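You operate a simulated robot arm through the tools that you are given. There is no shell and no other tool.

The job below is to be done with a simulated two-armed robot. You get a single attempt, and the scene is never put back.

Task
Test the red button: start the machine, hit it, free it and reset.
Fine: it ends on READY; leave the dials and the black button.
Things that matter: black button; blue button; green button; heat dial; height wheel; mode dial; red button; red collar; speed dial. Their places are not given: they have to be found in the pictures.

It is judged by the outcome, as a careful person would: the job done as asked, and still so three seconds after it is handed in. It fails if anything else is knocked over, pushed out of place, dropped, spilled or broken.

Robot
Two 7-joint arms with two-finger grippers on one trunk that stands fixed in place. Base frame: the origin is at the foot of the trunk, x ahead of it, y to its left, z up; the work surface is at about z = 100. Lengths are in cm, angles in degrees, forces in N, time in s.
The left shoulder is at [2.6, 15.9, 135.7], the right one opposite. With the tool pointing down near the work surface each hand reaches from about 24 to 72 cm from the base axis, measured 20 degrees to its own side. Payload 2.45 kg a hand.
The tool frame of a hand sits at the grasp point between the pads (the TCP): z along the fingers, y along the line on which they close. The tips reach 2.6 cm beyond it. The gripper opens to 9.6 cm; its body begins 6.9 cm behind the TCP.
Orientation is that of the tool frame in the base frame, as [roll, pitch, yaw] about the fixed x, y, z axes, in that order (R = Rz(yaw) Ry(pitch) Rx(roll)). With the fingers straight down and closing along the base's y, the tool's x points along the base's -x, its y along +y and its z along -z.

Tools
- The arms move only by the tool move_arm. It takes "left_commands", "right_commands" or both (then of equal length, played together; a hand with none holds still); each is a list of rows, each a list of 7 numbers: the shift along the tool's x, y, z in units of 100 mm (1.0 is 100 mm), then the turn, a rotation vector about the tool's x, y, z in units of 60 degrees (1.0 is 60 degrees), then the finger opening in m, from 0 to 0.096. In form: [[x, y, z, ax, ay, az, grip], ...]. A call has 1 to 20 rows; each row is the pose to reach, as a shift and turn from the pose commanded when the call began, along the tool's axes at that moment. A call with a number of a shift or a turn outside -1 to 1 is refused whole. A row lasts 0.2 s, in which the tool goes at most 5 cm and 8.6 degrees; a call with a longer step from one row to the next is refused whole, and so is a gripper value outside its range. Where a pose cannot be reached the arm comes as near as it can. A force on the tool above 80 N (or 10 N above the force at the start of the call, whichever is more), or a blocked arm, ends the call early, and 0.2 s more pass. The fingers move at their own pace (about 11.99 cm/s each) and stop on an object; they squeeze with about 43 N. The grip force told is the motor's: it shows also when the fingers shut on nothing. Time passes only in rows, and 0.2 s behind the last, so rows that repeat a pose let the fingers close. The reply holds the time, the measured pose of the TCP, the force on the tool along the base axes, the opening and the grip force, in the units named above and with some noise, with the torque about the TCP (base axes, N m) and any sound that the robot's microphone picked up.
- Cameras (640 x 400 px; columns grow to the right, rows downward): "scene" is now at [5.94, -3.03, 183.93]; the picture's right is [-0.41, -0.91, 0.00], its down [-0.72, 0.32, -0.62] and it looks along [0.57, -0.25, -0.79] (base axes); focal length 325 px, centre (320, 200). "left" rides on the left gripper at [8.2, -0.3, -9.8] in its tool frame; the picture's right is [0.04, 1.00, 0.00], its down [-0.73, 0.03, -0.68] and it looks along [-0.68, 0.03, 0.73] (tool axes); focal length 256 px, centre (320, 200). "right" rides on the right gripper at [8.2, 0.3, -9.8] in its tool frame; the picture's right is [-0.04, 1.00, 0.00], its down [-0.73, -0.03, -0.68] and it looks along [-0.68, -0.03, 0.73] (tool axes); focal length 256 px, centre (320, 200).
- capture(camera): a new picture of that camera. No time passes.
- move_column(by): moves the trunk up (or, below 0, down) by that many cm; the arms and the scene camera ride with it, the base frame stays. It gives what a move gives, with no picture.
- turn_head(pan, tilt): turns the head with the scene camera to pan (to the left, within 120 degrees either way) and tilt (down, from -29 to 69), counted from straight ahead of the robot (the tilt from the chest, where the trunk bows). It gives what a move gives.
- measure_at(camera, pixels): there is no depth. For up to 12 entries [column, row, z] of the newest picture of that camera ("zoom" is the newest enlarged one), the place [x, y] in the base frame at which the ray of that pixel passes the height z, good to about 0.2 cm, but the place of the scene camera against the robot may be out by one fixed shift of up to 1.2 cm in any direction. No time passes.
- close_up(camera, box): a new picture of the part [left, top, right, bottom] of that camera's present view, enlarged. No time passes.
- job_done(): hands the job in; it is judged then, once.

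Open the grippers and draw the arms clear of the work before you hand the job in, unless the task says otherwise.

The tools are called as a command line: name --argument value ..., lists and objects as JSON in quotes. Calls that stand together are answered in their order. move_arm: Moves the arms, as the interface text tells. Its arguments: {"type":"object","properties":{"left_commands":{"type":"array","items":{"type":"array","items":{"type":"number"}}},"right_commands":{"type":"array","items":{"type":"array","items":{"type":"number"}}}},"required":[]} The other tools are called the same way: move_column (by) moves the trunk up or down; turn_head (pan, tilt) turns the head that bears the scene camera; capture (camera) takes a picture; measure_at (camera, pixels) gives the place at which the rays of pixels pass given heights; close_up (camera, box) takes an enlarged picture of a part of a camera's view; job_done () hands the job in.

At the start:

```text
t: 0.0
left_ee_pos: [44.57, -7.87, 136.05]
left_tcp_rot: [-180.0, -0.1, -179.9]
left_ft_force: [0.2, -0.2, 0.8]
left_wrist_torque: [-0.05, -0.04, 0.01]
left_opening: 9.61
left_grip_force: 0.1
right_ee_pos: [41.94, -46.64, 137.59]
right_tcp_rot: [-179.9, 0.0, -179.9]
right_ft_force: [-0.2, -0.6, -0.1]
right_wrist_torque: [-0.02, 0.03, 0.0]
right_opening: 9.58
right_grip_force: 0.1
trunk travel left (down, up): [-52.5, 4.2]
head pan, tilt (commanded): [-24.0, 51.5]
```

scene: 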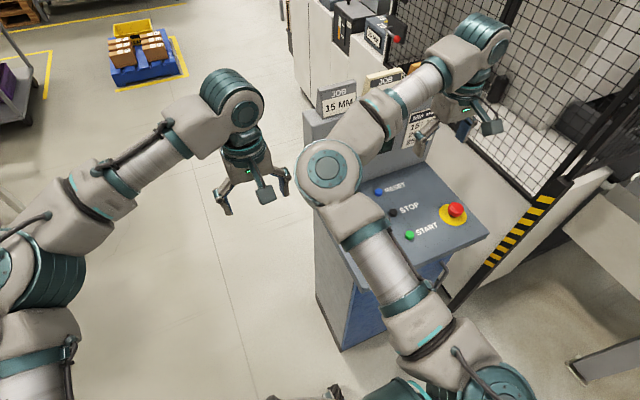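
right: 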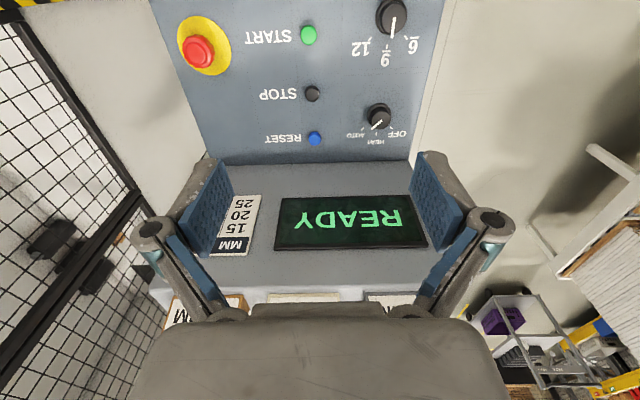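
left: 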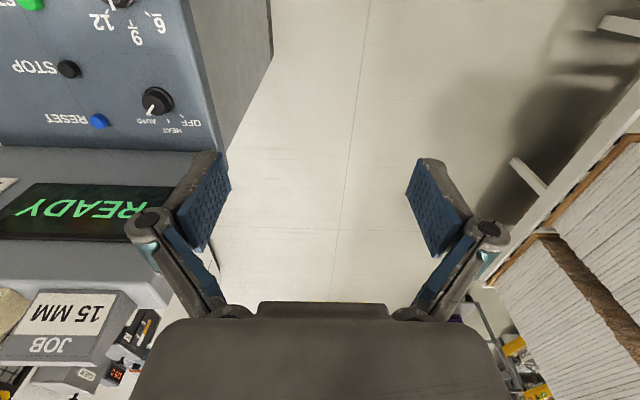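

The pictures show the console with RESET (blue), STOP (black), START (green) and a red mushroom on a yellow plate, and the display says READY. I take enlarged views to read the details before moving.

close_up --camera "right" --box '[150, 0, 450, 190]'

close_up --camera "scene" --box '[300, 60, 520, 300]'

close_up --camera "right" --box '[160, 0, 260, 90]'

```text
2.11 times, centred on (300, 95) of right
```

zoom: 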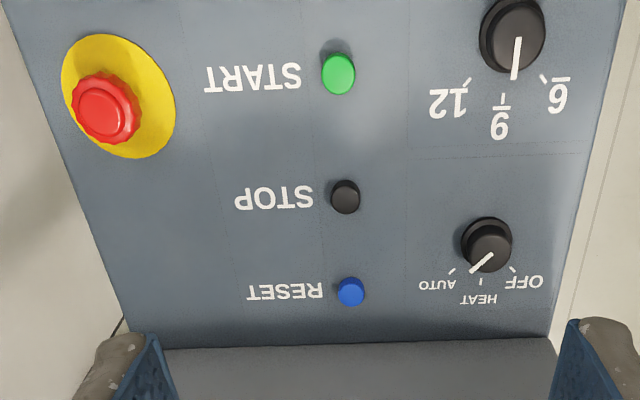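

```text
1.67 times, centred on (410, 180) of scene
```

zoom: 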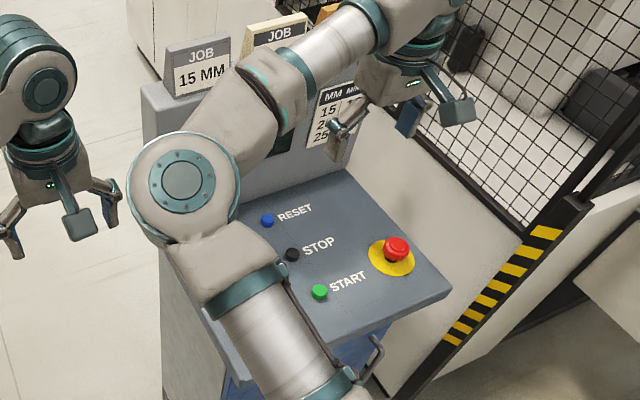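

```text
4.44 times, centred on (210, 45) of right
```

zoom: 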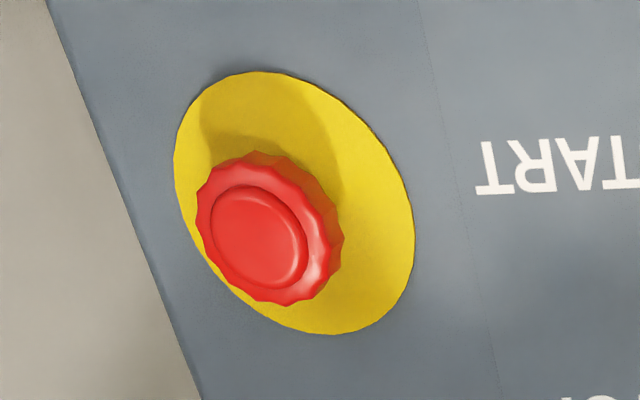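

The red mushroom has a fluted rim (the collar) on a yellow plate; I need the heights. I measure the same features at two heights in the right, left and scene cameras: blue, black, green and red.

measure_at --camera "right" --pixels '[[315, 139, 100], [315, 139, 120], [312, 94, 100], [312, 94, 120], [309, 35, 100], [309, 35, 120], [198, 52, 100], [198, 52, 120], [379, 116, 100], [379, 116, 120], [391, 18, 100], [391, 18, 120]]'

measure_at --camera "left" --pixels '[[99, 121, 100], [99, 121, 120], [68, 69, 100], [68, 69, 120], [30, 3, 100], [30, 3, 120], [156, 100, 100], [156, 100, 120]]'

measure_at --camera "scene" --pixels '[[379, 191, 100], [379, 191, 120], [393, 212, 100], [393, 212, 120], [410, 235, 100], [410, 235, 120], [456, 210, 100], [456, 210, 120]]'

```text
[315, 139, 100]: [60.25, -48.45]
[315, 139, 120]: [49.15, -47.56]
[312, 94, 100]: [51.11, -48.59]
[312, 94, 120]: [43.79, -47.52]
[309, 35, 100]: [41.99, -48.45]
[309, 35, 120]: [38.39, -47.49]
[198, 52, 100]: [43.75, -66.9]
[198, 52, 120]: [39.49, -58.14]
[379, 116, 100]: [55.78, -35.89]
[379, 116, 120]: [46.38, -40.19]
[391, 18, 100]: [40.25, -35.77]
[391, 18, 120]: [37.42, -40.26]
```

```text
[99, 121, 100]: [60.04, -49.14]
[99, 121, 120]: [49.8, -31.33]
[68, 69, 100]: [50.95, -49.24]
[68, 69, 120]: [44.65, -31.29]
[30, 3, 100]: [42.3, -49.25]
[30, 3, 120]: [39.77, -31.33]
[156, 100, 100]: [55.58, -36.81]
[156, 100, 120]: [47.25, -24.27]
```

```text
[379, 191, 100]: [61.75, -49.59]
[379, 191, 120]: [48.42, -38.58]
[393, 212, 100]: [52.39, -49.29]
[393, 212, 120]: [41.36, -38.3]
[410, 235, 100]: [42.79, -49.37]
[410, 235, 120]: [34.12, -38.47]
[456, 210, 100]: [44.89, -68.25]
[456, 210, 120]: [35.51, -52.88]
```

From the right and left cameras, the blue, black and green buttons triangulate to x≈59.7/50.8/42.0, y≈-48.4, top z≈100.9, so the panel is flat at about z=100. I close the right gripper and go down over the green button in steps.

move_arm --right_commands '[[0, -0.05, 0.25, 0, 0, 0, 0.0], [0, -0.1, 0.5, 0, 0, 0, 0.0], [0, -0.15, 0.75, 0, 0, 0, 0.0], [0, -0.176, 1.0, 0, 0, 0, 0.0], [0, -0.176, 1.0, 0, 0, 0, 0.0]]'

```text
t: 1.2
left_ee_pos: [44.24, -7.76, 136.23]
left_tcp_rot: [179.9, 0.1, -179.9]
left_ft_force: [-1.3, -0.9, -0.2]
left_wrist_torque: [-0.02, 0.0, -0.01]
left_opening: 9.6
left_grip_force: 0.0
right_ee_pos: [41.32, -48.34, 127.7]
right_tcp_rot: [-180.0, 0.2, 180.0]
right_ft_force: [-0.1, -0.1, 0.0]
right_wrist_torque: [-0.01, 0.03, -0.01]
right_opening: 0.0
right_grip_force: 28.4
trunk travel left (down, up): [-52.5, 4.2]
head pan, tilt (commanded): [-24.0, 51.5]
```

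The right hand is now at about (41.3, -48.3, 127.7) with the gripper shut. I take pictures to refine the button places.

capture --camera "right"

capture --camera "scene"

```text
taken
```

right: 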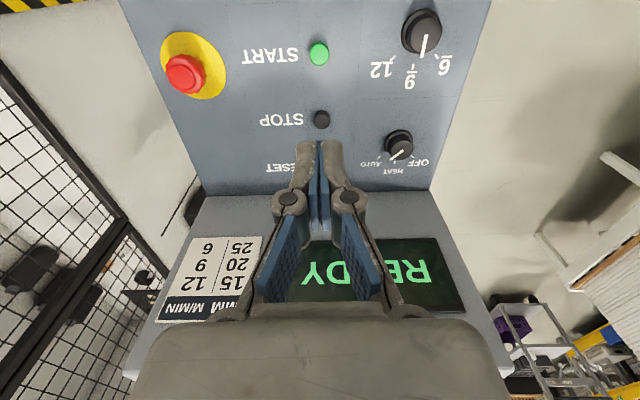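

```text
taken
```

scene: 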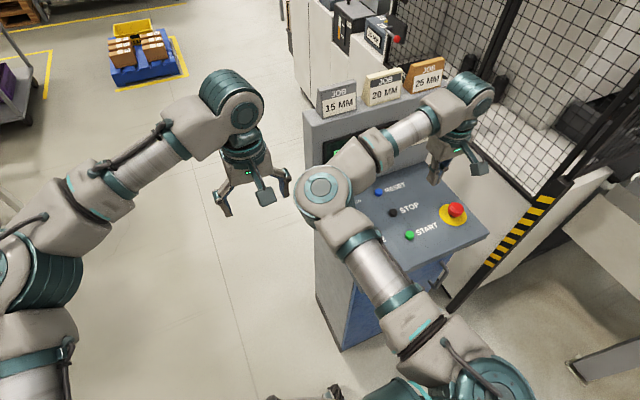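

The green button is at (319,54) in the right picture and the shut fingertips at about (320,145). I measure the buttons again at this lower pose.

measure_at --camera "right" --pixels '[[319, 54, 100], [319, 54, 101], [319, 54, 102], [321, 119, 101], [187, 74, 100], [187, 74, 102], [187, 74, 104], [194, 66, 100], [421, 32, 102], [399, 144, 102]]'

close_up --camera "right" --box '[150, 20, 240, 110]'

close_up --camera "right" --box '[270, 20, 370, 90]'

```text
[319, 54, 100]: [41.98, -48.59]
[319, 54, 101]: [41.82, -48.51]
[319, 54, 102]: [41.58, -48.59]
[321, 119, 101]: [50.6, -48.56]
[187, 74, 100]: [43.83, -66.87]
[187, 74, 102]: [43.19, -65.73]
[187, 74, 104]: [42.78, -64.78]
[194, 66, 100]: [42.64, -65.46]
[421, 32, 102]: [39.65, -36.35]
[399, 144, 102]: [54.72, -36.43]
```

```text
4.44 times, centred on (195, 65) of right
```

zoom: 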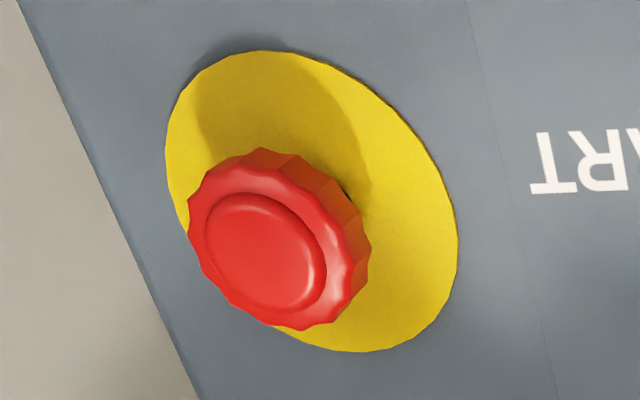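

```text
5.71 times, centred on (320, 55) of right
```

zoom: 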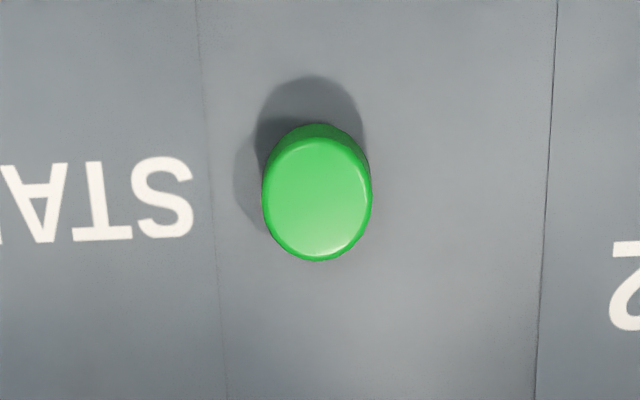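

Green sits at about (41.85, -48.5), top z≈101; the red head's axis is near (42.5, -65.5). I move down another 10 cm above green.

move_arm --right_commands '[[0, 0, 0.25, 0, 0, 0, 0.0], [0, 0, 0.5, 0, 0, 0, 0.0], [0, 0, 0.75, 0, 0, 0, 0.0], [0, 0, 1.0, 0, 0, 0, 0.0], [0, 0, 1.0, 0, 0, 0, 0.0]]'

capture --camera "right"

capture --camera "scene"

```text
t: 2.4
left_ee_pos: [44.25, -7.83, 136.3]
left_tcp_rot: [180.0, 0.2, -179.9]
left_ft_force: [-0.5, -0.2, -0.3]
left_wrist_torque: [0.0, 0.04, 0.01]
left_opening: 9.6
left_grip_force: 0.1
right_ee_pos: [41.38, -48.36, 117.89]
right_tcp_rot: [-179.9, 0.2, -180.0]
right_ft_force: [0.9, 0.2, 0.2]
right_wrist_torque: [0.0, 0.02, 0.01]
right_opening: 0.0
right_grip_force: 28.6
trunk travel left (down, up): [-52.5, 4.2]
head pan, tilt (commanded): [-24.0, 51.5]
```

```text
taken
```

right: 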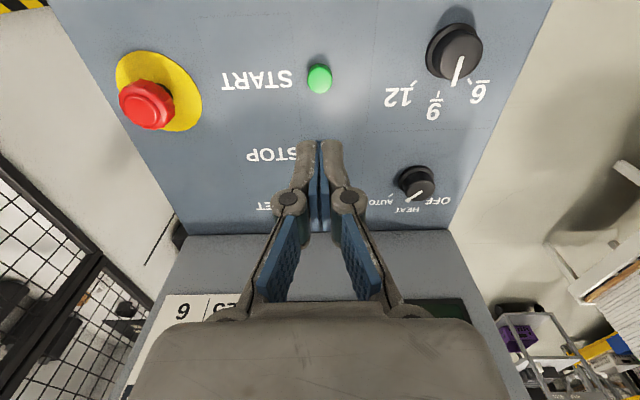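

```text
taken
```

scene: 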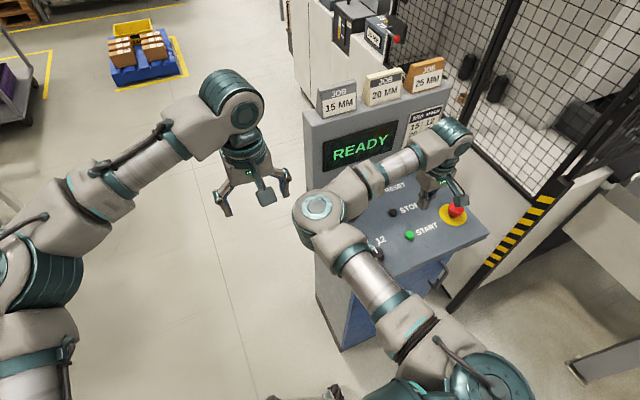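

The display in the scene picture (360,145) reads READY, and it's now visible. Green is at (319,79) in the right picture; I measure it and the red head from here.

measure_at --camera "right" --pixels '[[319, 79, 100], [319, 79, 101], [319, 79, 102], [148, 104, 100], [148, 104, 102], [148, 104, 103], [148, 104, 104], [160, 91, 100], [417, 181, 101], [121, 92, 100], [202, 92, 100], [160, 52, 100]]'

close_up --camera "right" --box '[100, 40, 220, 140]'

close_up --camera "right" --box '[280, 50, 360, 100]'

```text
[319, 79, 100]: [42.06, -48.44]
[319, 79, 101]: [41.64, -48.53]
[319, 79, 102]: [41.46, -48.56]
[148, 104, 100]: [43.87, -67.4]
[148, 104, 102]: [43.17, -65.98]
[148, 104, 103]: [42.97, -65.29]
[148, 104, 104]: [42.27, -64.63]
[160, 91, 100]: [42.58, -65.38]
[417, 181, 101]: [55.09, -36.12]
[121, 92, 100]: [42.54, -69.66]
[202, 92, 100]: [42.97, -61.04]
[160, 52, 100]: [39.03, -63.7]
```

```text
4.00 times, centred on (160, 90) of right
```

zoom: 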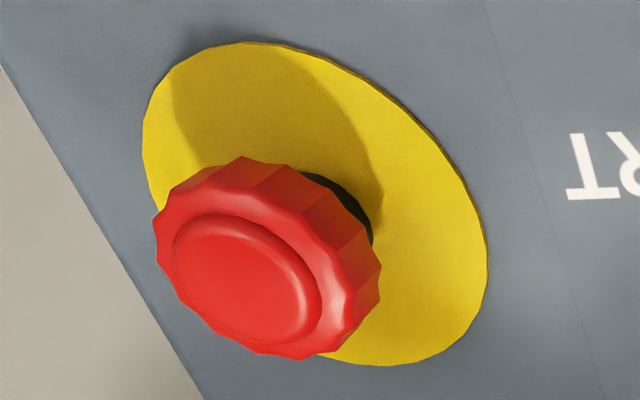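

```text
8.00 times, centred on (320, 75) of right
```

zoom: 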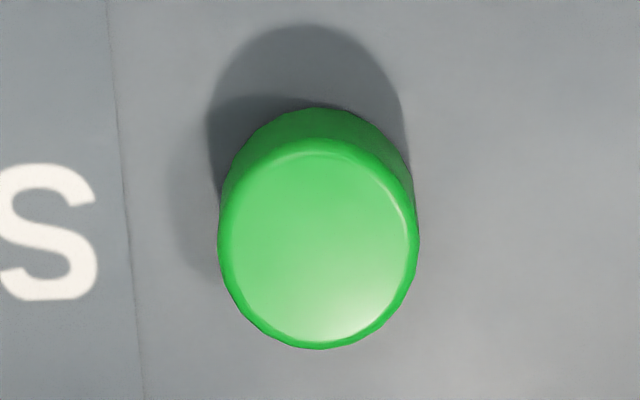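

The green cap top is centred at pixel (319.8,80.4), giving about (41.75, -48.5, 101). I shift +0.35 cm in x and lower the shut tips to about 4 cm above the cap.

move_arm --right_commands '[[-0.035, -0.013, 0.25, 0, 0, 0, 0.0], [-0.035, -0.013, 0.5, 0, 0, 0, 0.0], [-0.035, -0.013, 0.75, 0, 0, 0, 0.0], [-0.035, -0.013, 1.0, 0, 0, 0, 0.0], [-0.035, -0.013, 1.0, 0, 0, 0, 0.0]]'

capture --camera "right"

capture --camera "scene"

```text
t: 3.6
left_ee_pos: [44.21, -7.82, 136.24]
left_tcp_rot: [-180.0, 0.1, -180.0]
left_ft_force: [-0.2, 0.4, -0.8]
left_wrist_torque: [0.0, 0.05, 0.0]
left_opening: 9.59
left_grip_force: 0.0
right_ee_pos: [41.67, -48.44, 107.73]
right_tcp_rot: [-179.7, 0.3, -179.9]
right_ft_force: [1.5, 0.3, -0.2]
right_wrist_torque: [0.01, 0.0, 0.03]
right_opening: 0.0
right_grip_force: 28.6
trunk travel left (down, up): [-52.5, 4.2]
head pan, tilt (commanded): [-24.0, 51.5]
```

```text
taken
```

right: 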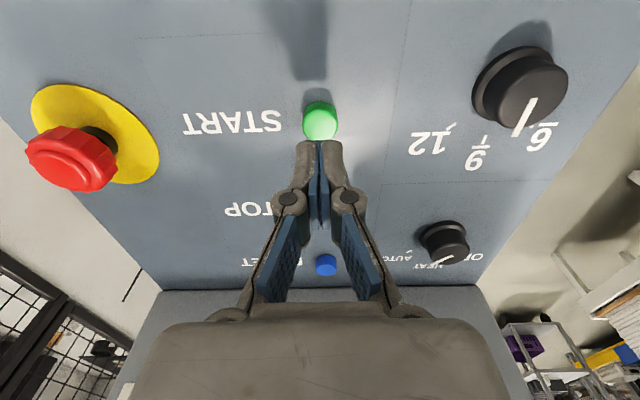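

```text
taken
```

scene: 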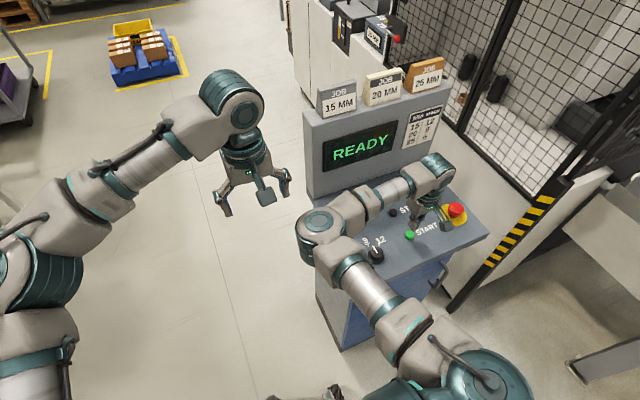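

The tip is at (322,145) just beyond the green cap in the right picture, aligned in y; tip height is about 105. I lower 3.5 cm slowly, to near contact.

move_arm --right_commands '[[-0.005, -0.005, 0.1, 0, 0, 0, 0.0], [-0.008, -0.005, 0.2, 0, 0, 0, 0.0], [-0.008, -0.005, 0.3, 0, 0, 0, 0.0], [-0.008, -0.005, 0.35, 0, 0, 0, 0.0]]'

capture --camera "right"

```text
t: 4.6
left_ee_pos: [44.24, -7.78, 136.11]
left_tcp_rot: [180.0, 0.1, -179.8]
left_ft_force: [1.0, 0.1, 0.7]
left_wrist_torque: [0.0, -0.04, 0.03]
left_opening: 9.62
left_grip_force: 0.0
right_ee_pos: [41.82, -48.6, 104.22]
right_tcp_rot: [-179.8, 0.1, -179.9]
right_ft_force: [0.3, -0.5, -1.2]
right_wrist_torque: [0.03, -0.05, 0.0]
right_opening: 0.0
right_grip_force: 28.8
trunk travel left (down, up): [-52.5, 4.2]
head pan, tilt (commanded): [-24.0, 51.5]
```

```text
taken
```

right: 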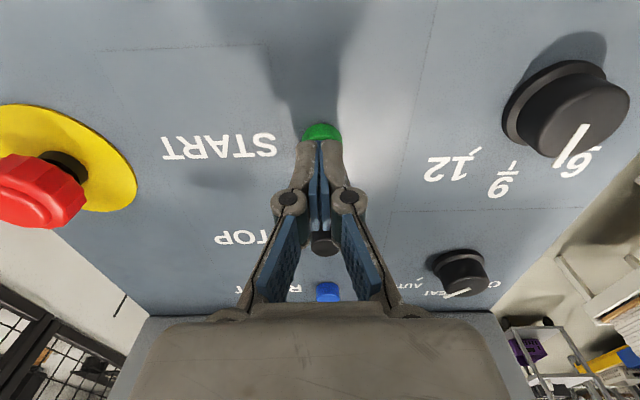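

The tips are right over the green cap at z≈101.6 with no contact yet. I go down a further 0.8 cm in fine steps and read the force and sound.

move_arm --right_commands '[[0, 0, 0.02, 0, 0, 0, 0.0], [0, 0, 0.04, 0, 0, 0, 0.0], [0, 0, 0.06, 0, 0, 0, 0.0], [0, 0, 0.08, 0, 0, 0, 0.0]]'

capture --camera "scene"

```text
t: 5.6
left_ee_pos: [44.17, -7.71, 136.27]
left_tcp_rot: [179.9, 0.2, -179.9]
left_ft_force: [-0.4, 0.1, -0.3]
left_wrist_torque: [-0.04, 0.0, -0.01]
left_opening: 9.64
left_grip_force: 0.1
right_ee_pos: [41.91, -48.71, 103.41]
right_tcp_rot: [-179.9, 0.3, 180.0]
right_ft_force: [-0.9, -0.1, 3.2]
right_wrist_torque: [0.03, 0.04, -0.01]
right_opening: 0.58
right_grip_force: 28.3
trunk travel left (down, up): [-52.5, 4.2]
head pan, tilt (commanded): [-24.0, 51.5]
heard: click
```

```text
taken
```

scene: 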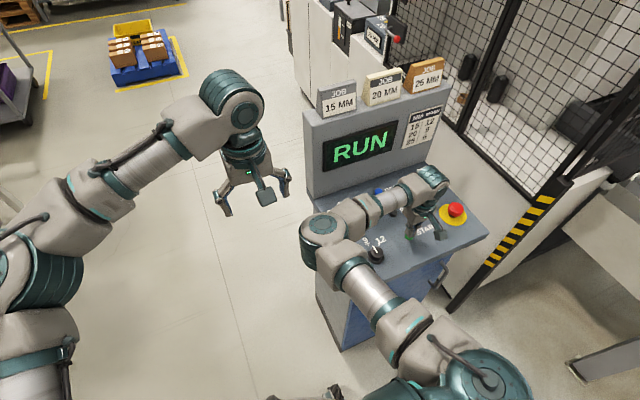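

A click was heard and the display now reads RUN. I lift straight up 10 cm off the green button.

move_arm --right_commands '[[0, 0, -0.1, 0, 0, 0, 0.0], [0, 0, -0.3, 0, 0, 0, 0.0], [0, 0, -0.6, 0, 0, 0, 0.0], [0, 0, -1.0, 0, 0, 0, 0.0], [0, 0, -1.0, 0, 0, 0, 0.0]]'

capture --camera "scene"

```text
t: 6.8
left_ee_pos: [44.36, -7.77, 136.17]
left_tcp_rot: [-180.0, 0.1, -179.9]
left_ft_force: [0.0, -0.2, 0.8]
left_wrist_torque: [-0.01, -0.01, 0.01]
left_opening: 9.59
left_grip_force: 0.0
right_ee_pos: [41.95, -48.68, 113.66]
right_tcp_rot: [-179.9, 0.3, 180.0]
right_ft_force: [-0.1, 0.1, 0.3]
right_wrist_torque: [-0.01, -0.01, -0.05]
right_opening: 0.0
right_grip_force: 28.4
trunk travel left (down, up): [-52.5, 4.2]
head pan, tilt (commanded): [-24.0, 51.5]
```

```text
taken
```

scene: 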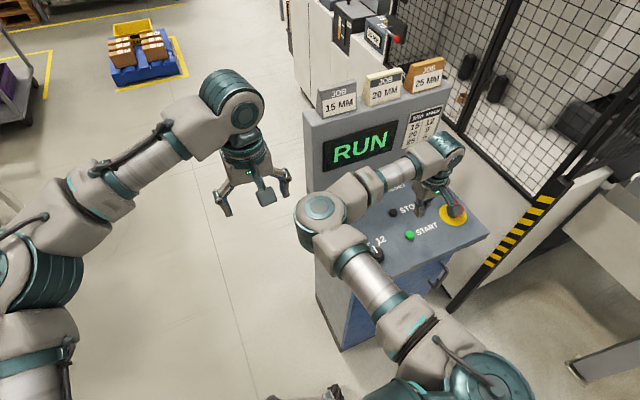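

The display holds RUN. I shift the hand 10 cm toward the red button (in -y) at this height, then look again.

move_arm --right_commands '[[-0.02, -0.25, 0, 0, 0, 0, 0.0], [-0.04, -0.5, 0, 0, 0, 0, 0.0], [-0.06, -0.75, 0, 0, 0, 0, 0.0], [-0.06, -1.0, 0, 0, 0, 0, 0.0], [-0.06, -1.0, 0, 0, 0, 0, 0.0]]'

capture --camera "right"

close_up --camera "right" --box '[160, 60, 280, 140]'

```text
t: 8.0
left_ee_pos: [44.18, -7.82, 136.08]
left_tcp_rot: [180.0, 0.1, -180.0]
left_ft_force: [-0.3, -0.1, 0.1]
left_wrist_torque: [-0.03, 0.0, -0.01]
left_opening: 9.62
left_grip_force: 0.1
right_ee_pos: [42.5, -58.66, 113.55]
right_tcp_rot: [-179.9, 0.1, -180.0]
right_ft_force: [-0.4, -0.1, 0.0]
right_wrist_torque: [0.01, -0.02, 0.0]
right_opening: 0.0
right_grip_force: 29.1
trunk travel left (down, up): [-52.5, 4.2]
head pan, tilt (commanded): [-24.0, 51.5]
```

```text
taken
```

right: 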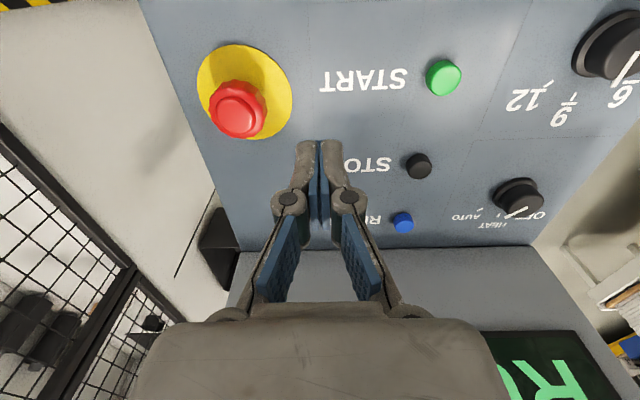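

```text
5.00 times, centred on (220, 100) of right
```

zoom: 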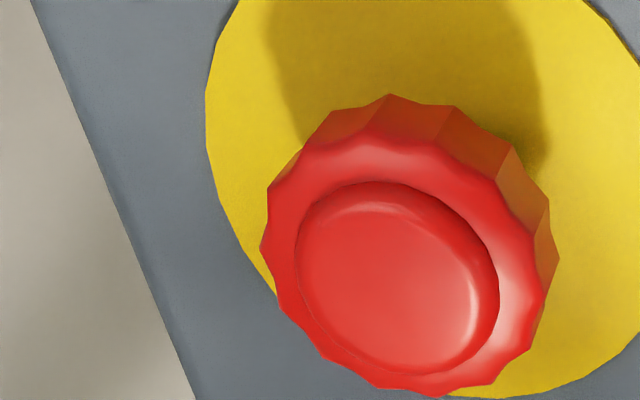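

The red assembly is a raised centre cap inside a fluted red collar; cap centre at about pixel (235.4,115.4), yellow plate centre near (244,92). I measure these at several heights.

measure_at --camera "right" --pixels '[[235.4, 115.4, 102], [235.4, 115.4, 103], [235.4, 115.4, 104], [197, 85, 100], [291, 100, 100], [235, 45, 100], [256, 139, 100], [244, 92, 100], [207, 110, 102.5], [267, 112, 102.5], [215, 240, 100]]'

close_up --camera "scene" --box '[400, 170, 500, 240]'

```text
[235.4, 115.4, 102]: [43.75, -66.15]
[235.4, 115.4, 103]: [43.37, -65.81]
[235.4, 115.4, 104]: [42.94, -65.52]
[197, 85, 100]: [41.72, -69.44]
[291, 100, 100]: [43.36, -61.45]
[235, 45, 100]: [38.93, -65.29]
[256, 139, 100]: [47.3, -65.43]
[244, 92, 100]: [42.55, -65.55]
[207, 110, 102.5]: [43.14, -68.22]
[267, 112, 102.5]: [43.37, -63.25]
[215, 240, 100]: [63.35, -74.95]
```

```text
5.71 times, centred on (450, 205) of scene
```

zoom: 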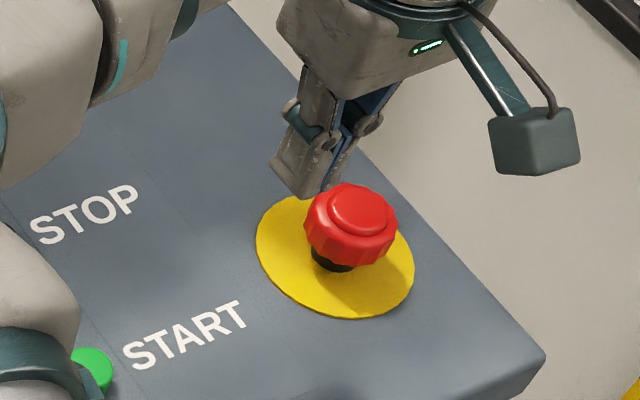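

The cap axis is at about (43.0, -65.5) with its top near z=104, and the collar is about 5 cm wide. I move over it and lower the shut tips to about 1.5 cm above the cap.

move_arm --right_commands '[[-0.02, -0.25, 0, 0, 0, 0, 0.0], [-0.04, -0.5, 0, 0, 0, 0, 0.0], [-0.05, -0.684, 0, 0, 0, 0, 0.0], [-0.05, -0.684, 0.2, 0, 0, 0, 0.0], [-0.05, -0.684, 0.4, 0, 0, 0, 0.0], [-0.05, -0.684, 0.52, 0, 0, 0, 0.0], [-0.05, -0.684, 0.52, 0, 0, 0, 0.0]]'

capture --camera "right"

close_up --camera "scene" --box '[400, 170, 500, 240]'

```text
t: 9.6
left_ee_pos: [44.25, -8.09, 136.11]
left_tcp_rot: [-180.0, 0.2, -179.8]
left_ft_force: [0.4, -0.5, 0.7]
left_wrist_torque: [0.02, -0.02, 0.02]
left_opening: 9.6
left_grip_force: 0.1
right_ee_pos: [43.08, -65.71, 108.22]
right_tcp_rot: [-179.9, 0.1, 180.0]
right_ft_force: [-0.4, 0.3, -0.5]
right_wrist_torque: [0.0, 0.0, -0.01]
right_opening: 0.02
right_grip_force: 28.8
trunk travel left (down, up): [-52.5, 4.2]
head pan, tilt (commanded): [-24.0, 51.5]
```

```text
taken
```

right: 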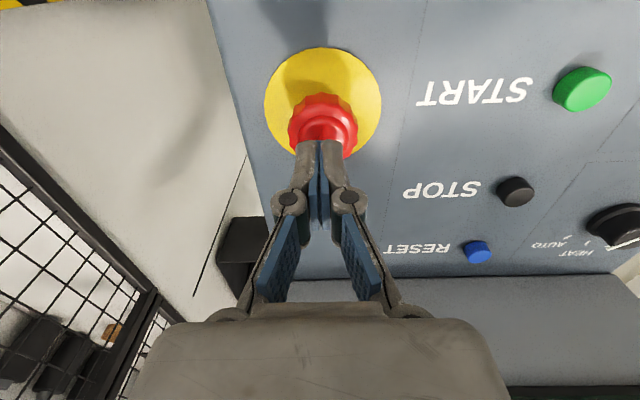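

```text
5.71 times, centred on (450, 205) of scene
```

zoom: 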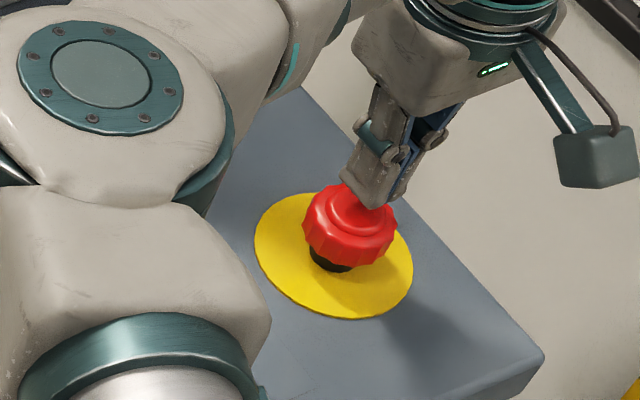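

The shut tips are about 1.6 cm above the cap centre at (322,130). I press down in fine steps of 0.3 cm to 2.4 cm and listen.

move_arm --right_commands '[[0, 0.01, 0.05, 0, 0, 0, 0.0], [0, 0.015, 0.1, 0, 0, 0, 0.0], [0, 0.015, 0.13, 0, 0, 0, 0.0], [0, 0.015, 0.16, 0, 0, 0, 0.0], [0, 0.015, 0.19, 0, 0, 0, 0.0], [0, 0.015, 0.22, 0, 0, 0, 0.0]]'

capture --camera "scene"

capture --camera "right"

```text
t: 11.0
left_ee_pos: [44.19, -7.89, 136.06]
left_tcp_rot: [179.9, 0.1, -180.0]
left_ft_force: [-0.4, 0.1, 0.1]
left_wrist_torque: [0.02, 0.01, 0.01]
left_opening: 9.59
left_grip_force: 0.0
right_ee_pos: [43.1, -65.38, 106.03]
right_tcp_rot: [-179.8, 0.2, 179.9]
right_ft_force: [-0.2, -1.3, 4.4]
right_wrist_torque: [-0.07, 0.03, 0.02]
right_opening: 0.59
right_grip_force: 28.3
trunk travel left (down, up): [-52.5, 4.2]
head pan, tilt (commanded): [-24.0, 51.5]
```

```text
taken
```

scene: 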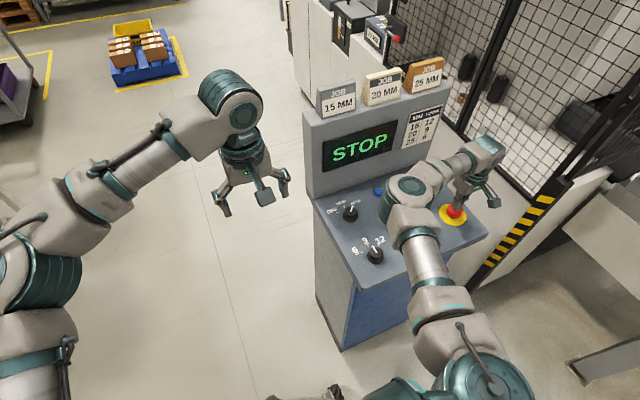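

```text
taken
```

right: 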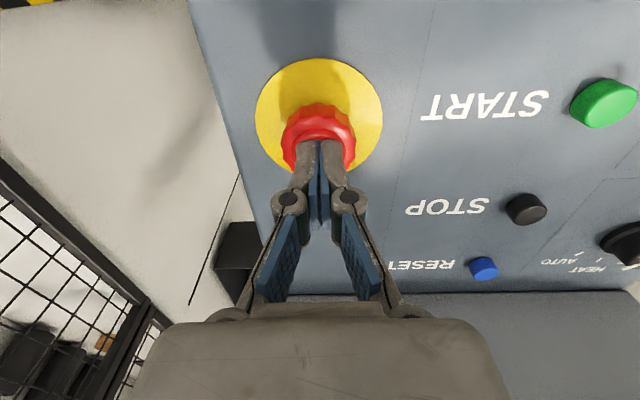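

The display now reads STOP with a 4.4 N push, but no click was heard, so I press a little deeper in 0.1 cm steps to make sure it latches.

move_arm --right_commands '[[0, 0, 0.01, 0, 0, 0, 0.0], [0, 0, 0.02, 0, 0, 0, 0.0], [0, 0, 0.03, 0, 0, 0, 0.0], [0, 0, 0.04, 0, 0, 0, 0.0]]'

```text
t: 12.0
left_ee_pos: [44.13, -7.71, 136.29]
left_tcp_rot: [180.0, 0.1, -179.8]
left_ft_force: [0.3, -0.1, 1.0]
left_wrist_torque: [-0.01, 0.0, 0.01]
left_opening: 9.58
left_grip_force: 0.3
right_ee_pos: [43.05, -65.28, 105.81]
right_tcp_rot: [-179.7, 0.2, 180.0]
right_ft_force: [0.1, -2.8, 6.9]
right_wrist_torque: [-0.08, -0.01, 0.03]
right_opening: 0.6
right_grip_force: 29.0
trunk travel left (down, up): [-52.5, 4.2]
head pan, tilt (commanded): [-24.0, 51.5]
heard: click
```

A click came at 6.9 N, so the button should be latched. I lift off 6 cm and check that the display stays and the head looks pressed in.

move_arm --right_commands '[[0, 0, -0.1, 0, 0, 0, 0.0], [0, 0, -0.3, 0, 0, 0, 0.0], [0, 0, -0.6, 0, 0, 0, 0.0], [0, 0, -0.6, 0, 0, 0, 0.0]]'

capture --camera "scene"

capture --camera "right"

close_up --camera "scene" --box '[400, 170, 500, 240]'

close_up --camera "right" --box '[250, 30, 390, 160]'

```text
t: 13.0
left_ee_pos: [44.35, -7.82, 136.19]
left_tcp_rot: [179.9, 0.2, -179.9]
left_ft_force: [-0.7, 0.3, 0.2]
left_wrist_torque: [0.01, -0.01, -0.01]
left_opening: 9.58
left_grip_force: 0.0
right_ee_pos: [43.08, -65.22, 111.65]
right_tcp_rot: [-179.7, 0.2, -180.0]
right_ft_force: [0.7, -0.4, -0.2]
right_wrist_torque: [0.0, -0.02, -0.03]
right_opening: 0.0
right_grip_force: 28.4
trunk travel left (down, up): [-52.5, 4.2]
head pan, tilt (commanded): [-24.0, 51.5]
```

```text
taken
```

scene: 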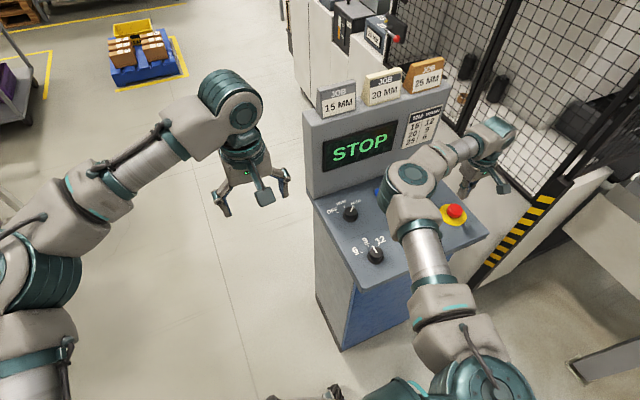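

```text
taken
```

right: 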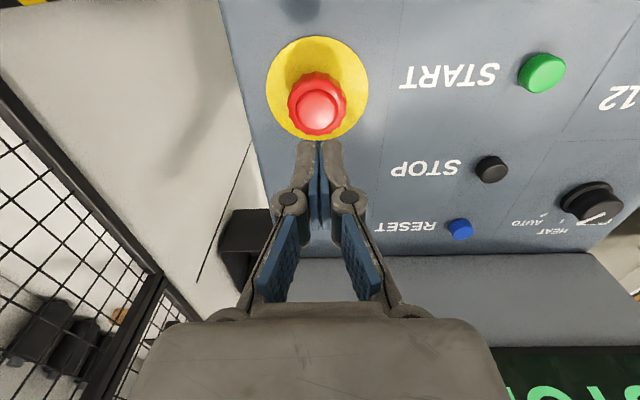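

```text
5.71 times, centred on (450, 205) of scene
```

zoom: 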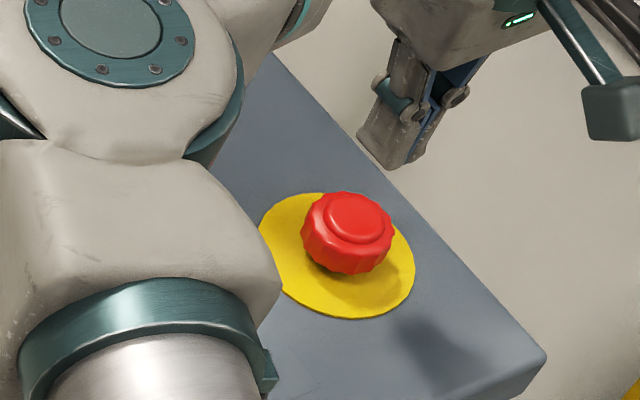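

```text
3.08 times, centred on (320, 95) of right
```

zoom: 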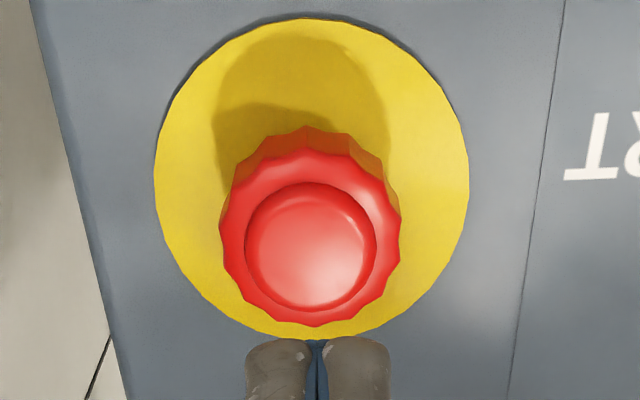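

The display stays STOP after lift-off and the head sits lower (no black shaft showing), so it's latched. Next I centre on the collar (cap centre at pixel (316.7,111.3)) and measure before gripping it to twist it free.

measure_at --camera "right" --pixels '[[316.7, 111.3, 103], [316.7, 111.3, 103.4], [287.5, 104, 102.5], [346, 104, 102.5], [318, 136, 102.5], [266, 88, 100], [368, 88, 100], [318, 36, 100], [318, 140, 100], [320, 140, 109]]'

```text
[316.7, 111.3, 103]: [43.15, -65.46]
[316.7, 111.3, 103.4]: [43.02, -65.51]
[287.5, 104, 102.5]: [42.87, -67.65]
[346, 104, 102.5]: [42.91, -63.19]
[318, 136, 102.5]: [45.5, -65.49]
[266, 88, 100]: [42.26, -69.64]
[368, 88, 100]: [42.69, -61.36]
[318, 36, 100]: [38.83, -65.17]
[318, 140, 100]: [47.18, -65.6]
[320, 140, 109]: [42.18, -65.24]
```

The collar axis is at (43.0, -65.5) and its width about 4.5–5 cm. I open the fingers to 8 cm up here, shift -0.25 cm in y and lower so the tips straddle the collar (TCP z≈104).

move_arm --right_commands '[[0.005, -0.025, 0, 0, 0, 0, 0.08], [0.005, -0.025, 0, 0, 0, 0, 0.08], [0.005, -0.025, 0.2, 0, 0, 0, 0.08], [0.005, -0.025, 0.4, 0, 0, 0, 0.08], [0.005, -0.025, 0.55, 0, 0, 0, 0.08], [0.005, -0.025, 0.65, 0, 0, 0, 0.08], [0.005, -0.025, 0.65, 0, 0, 0, 0.08]]'

capture --camera "right"

close_up --camera "scene" --box '[400, 170, 500, 240]'

```text
t: 14.6
left_ee_pos: [44.22, -7.82, 136.17]
left_tcp_rot: [180.0, 0.2, -179.9]
left_ft_force: [0.1, -0.3, 0.0]
left_wrist_torque: [-0.01, 0.02, 0.01]
left_opening: 9.59
left_grip_force: 0.1
right_ee_pos: [43.0, -65.57, 105.16]
right_tcp_rot: [-179.9, 0.1, -179.9]
right_ft_force: [-0.8, 1.5, -0.1]
right_wrist_torque: [0.02, 0.01, 0.02]
right_opening: 7.98
right_grip_force: 0.1
trunk travel left (down, up): [-52.5, 4.2]
head pan, tilt (commanded): [-24.0, 51.5]
```

```text
taken
```

right: 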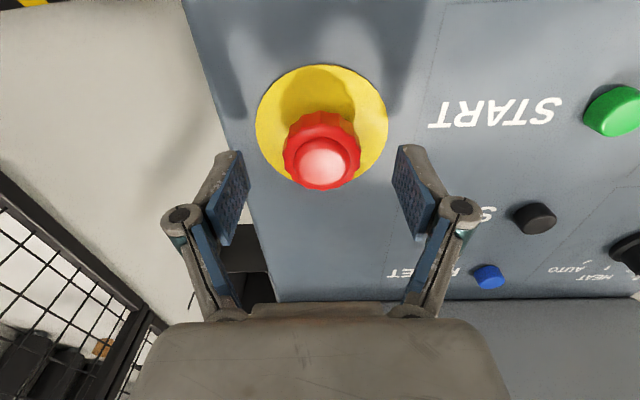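

```text
5.71 times, centred on (450, 205) of scene
```

zoom: 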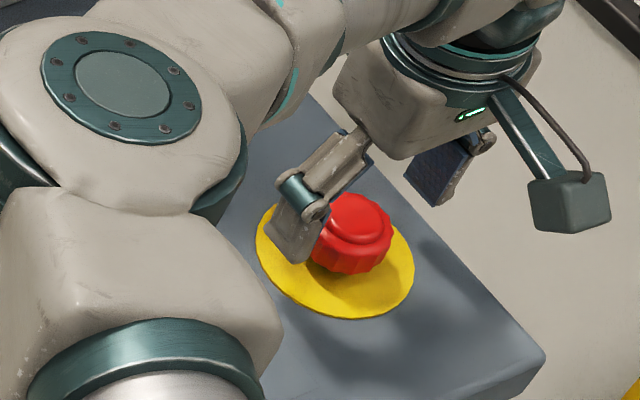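

The open fingers straddle the red head in both views. I lower another 1.1 cm and close on the collar.

move_arm --right_commands '[[0, 0.005, 0.06, 0, 0, 0, 0.08], [0, 0.005, 0.11, 0, 0, 0, 0.08], [0, 0.005, 0.11, 0, 0, 0, 0.06], [0, 0.005, 0.11, 0, 0, 0, 0.04], [0, 0.005, 0.11, 0, 0, 0, 0.03], [0, 0.005, 0.11, 0, 0, 0, 0.03]]'

capture --camera "right"

capture --camera "scene"

```text
t: 16.0
left_ee_pos: [44.14, -7.78, 136.23]
left_tcp_rot: [-180.0, 0.1, -179.9]
left_ft_force: [0.0, 0.2, -0.1]
left_wrist_torque: [0.02, -0.02, -0.03]
left_opening: 9.57
left_grip_force: 0.1
right_ee_pos: [43.04, -65.49, 104.04]
right_tcp_rot: [-180.0, 0.1, 179.9]
right_ft_force: [-0.9, 3.0, -1.1]
right_wrist_torque: [0.13, -0.01, 0.01]
right_opening: 4.24
right_grip_force: 44.9
trunk travel left (down, up): [-52.5, 4.2]
head pan, tilt (commanded): [-24.0, 51.5]
```

```text
taken
```

right: 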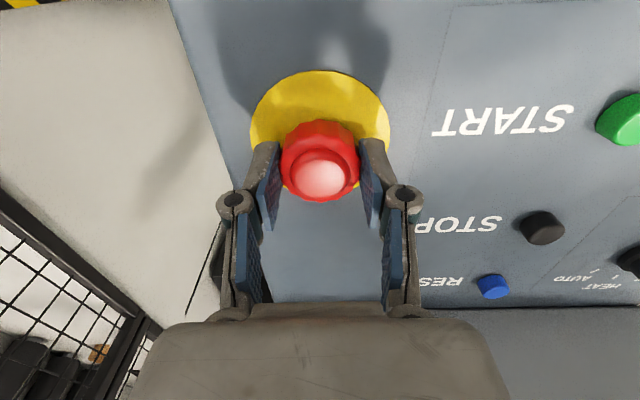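

```text
taken
```

scene: 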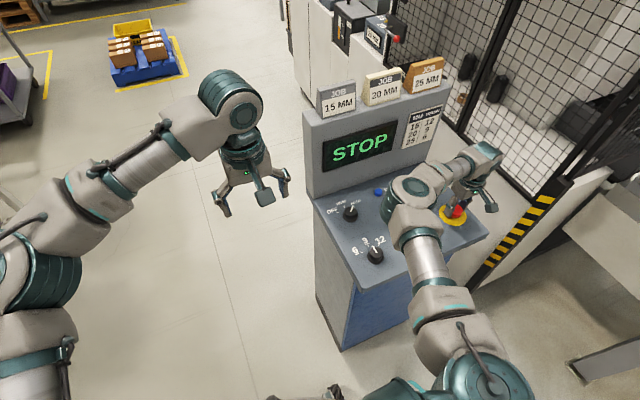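

The collar is gripped (opening 4.24 cm, 45 N). I turn it clockwise as seen from above (+ about tool z) by 16 degrees first and watch the torque.

move_arm --right_commands '[[0, 0, 0, 0, 0, 0.07, 0.03], [0, 0, 0, 0, 0, 0.14, 0.03], [0, 0, 0, 0, 0, 0.2, 0.03], [0, 0, 0, 0, 0, 0.267, 0.03]]'

capture --camera "right"

```text
t: 17.0
left_ee_pos: [44.3, -7.72, 136.14]
left_tcp_rot: [-179.9, 0.1, -179.9]
left_ft_force: [0.4, -0.6, -0.3]
left_wrist_torque: [0.04, 0.0, 0.0]
left_opening: 9.61
left_grip_force: 0.0
right_ee_pos: [42.95, -65.51, 104.03]
right_tcp_rot: [-179.9, 0.3, 163.8]
right_ft_force: [-0.6, 0.9, 0.9]
right_wrist_torque: [-0.12, 0.01, 0.02]
right_opening: 4.24
right_grip_force: 45.3
trunk travel left (down, up): [-52.5, 4.2]
head pan, tilt (commanded): [-24.0, 51.5]
```

```text
taken
```

right: 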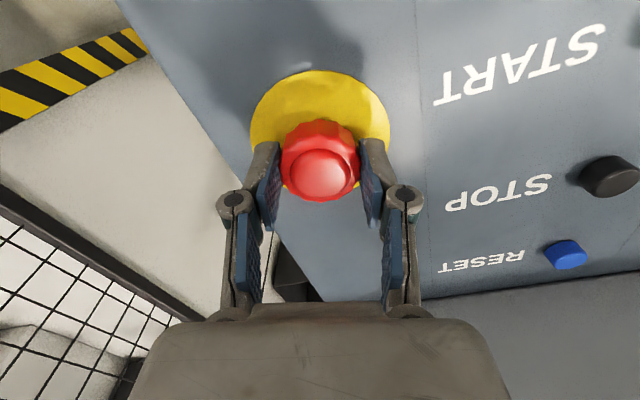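

The collar turns with the fingers with little torque (yaw 163.8). I continue clockwise by another 44 degrees.

move_arm --right_commands '[[0, 0, 0, 0, 0, 0.1, 0.03], [0, 0, 0, 0, 0, 0.2, 0.03], [0, 0, 0, 0, 0, 0.3, 0.03], [0, 0, 0, 0, 0, 0.4, 0.03], [0, 0, 0, 0, 0, 0.5, 0.03], [0, 0, 0, 0, 0, 0.6, 0.03], [0, 0, 0, 0, 0, 0.73, 0.03], [0, 0, 0, 0, 0, 0.73, 0.03]]'

capture --camera "right"

capture --camera "scene"

```text
t: 18.8
left_ee_pos: [44.15, -7.75, 136.2]
left_tcp_rot: [180.0, 0.0, -180.0]
left_ft_force: [-0.6, -0.7, 0.0]
left_wrist_torque: [0.02, -0.02, 0.04]
left_opening: 9.59
left_grip_force: 0.1
right_ee_pos: [42.94, -65.59, 104.18]
right_tcp_rot: [180.0, 0.1, 120.2]
right_ft_force: [0.3, 0.3, 4.6]
right_wrist_torque: [-0.08, 0.15, 1.15]
right_opening: 4.24
right_grip_force: 44.8
trunk travel left (down, up): [-52.5, 4.2]
head pan, tilt (commanded): [-24.0, 51.5]
```

```text
taken
```

right: 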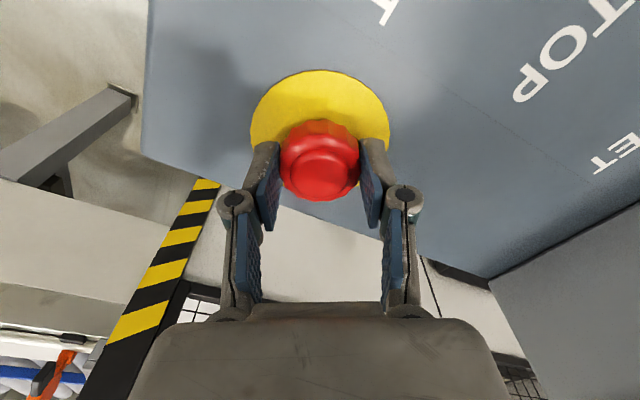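

```text
taken
```

scene: 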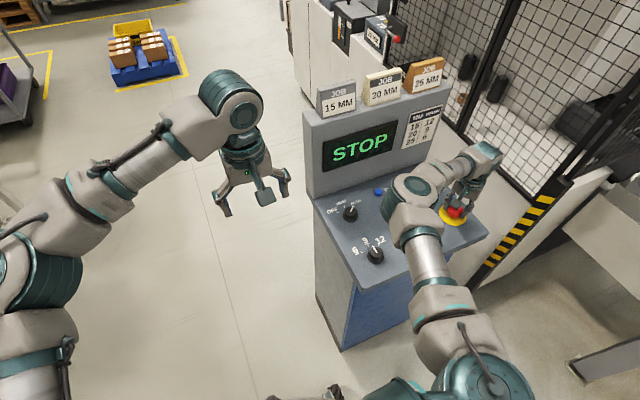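

At 60 degrees there is a torque of 1.15 N m and an upward push of 4.6 N, so it has met its stop and seems to be pushing up. I open the fingers in place and see whether the head pops up.

move_arm --right_commands '[[0, 0, 0, 0, 0, 0, 0.06], [0, 0, 0, 0, 0, 0, 0.08], [0, 0, 0, 0, 0, 0, 0.08]]'

capture --camera "right"

capture --camera "scene"

close_up --camera "scene" --box '[400, 170, 500, 240]'

```text
t: 19.6
left_ee_pos: [44.23, -7.79, 136.23]
left_tcp_rot: [-180.0, 0.1, -179.9]
left_ft_force: [0.0, -0.3, 0.0]
left_wrist_torque: [-0.02, 0.02, -0.01]
left_opening: 9.6
left_grip_force: 0.1
right_ee_pos: [42.93, -65.47, 104.11]
right_tcp_rot: [179.9, 0.2, 120.2]
right_ft_force: [-0.1, 0.9, -0.9]
right_wrist_torque: [-0.01, 0.02, 0.0]
right_opening: 8.02
right_grip_force: 0.0
trunk travel left (down, up): [-52.5, 4.2]
head pan, tilt (commanded): [-24.0, 51.5]
```

```text
taken
```

right: 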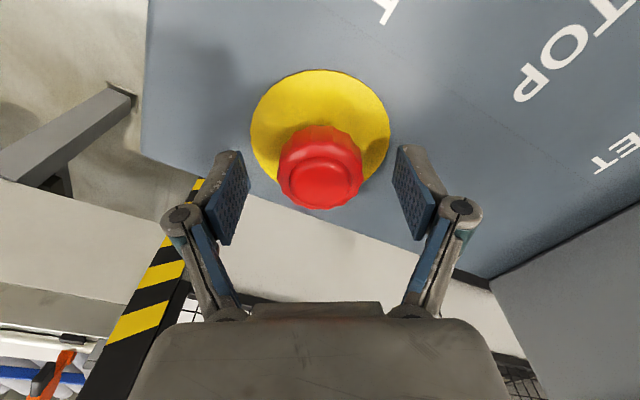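

```text
taken
```

scene: 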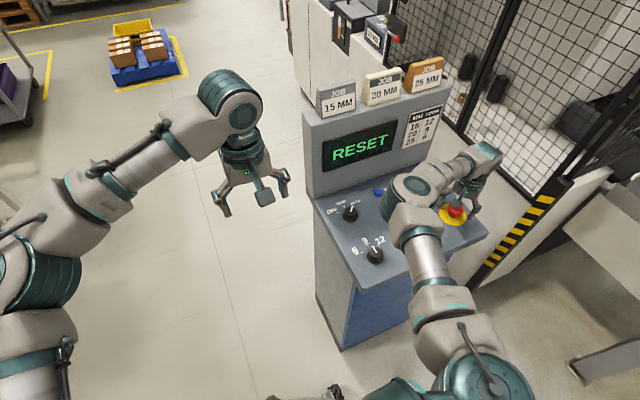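

```text
5.71 times, centred on (450, 205) of scene
```

zoom: 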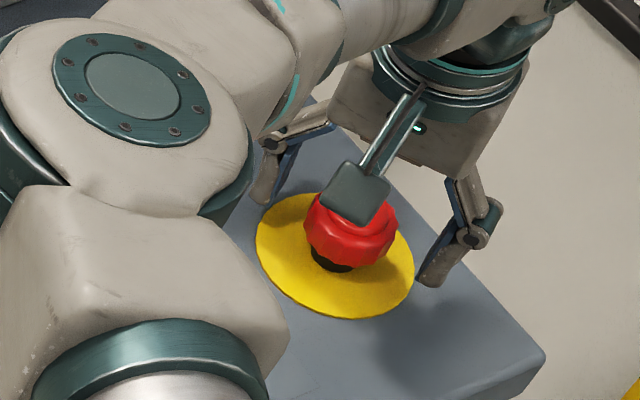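

The head has popped up (black shaft visible again) and the display reads RESET. I lift straight up 10 cm with fingers open.

move_arm --right_commands '[[0, 0, -0.1, 0, 0, 0, 0.08], [0, 0, -0.3, 0, 0, 0, 0.08], [0, 0, -0.6, 0, 0, 0, 0.08], [0, 0, -1.0, 0, 0, 0, 0.08], [0, 0, -1.0, 0, 0, 0, 0.08]]'

capture --camera "right"

```text
t: 20.8
left_ee_pos: [44.06, -7.76, 136.11]
left_tcp_rot: [180.0, 0.1, -179.9]
left_ft_force: [-0.6, 0.4, -0.4]
left_wrist_torque: [0.0, -0.01, 0.0]
left_opening: 9.61
left_grip_force: 0.1
right_ee_pos: [42.93, -65.59, 113.98]
right_tcp_rot: [180.0, 0.2, 120.2]
right_ft_force: [0.7, 0.0, 0.4]
right_wrist_torque: [-0.04, -0.03, -0.03]
right_opening: 8.04
right_grip_force: 0.0
trunk travel left (down, up): [-52.5, 4.2]
head pan, tilt (commanded): [-24.0, 51.5]
```

```text
taken
```

right: 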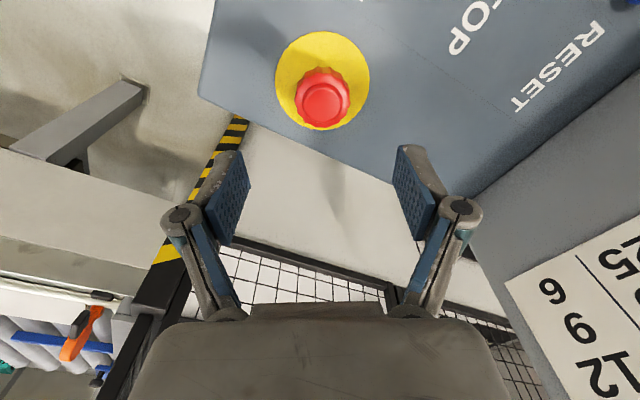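

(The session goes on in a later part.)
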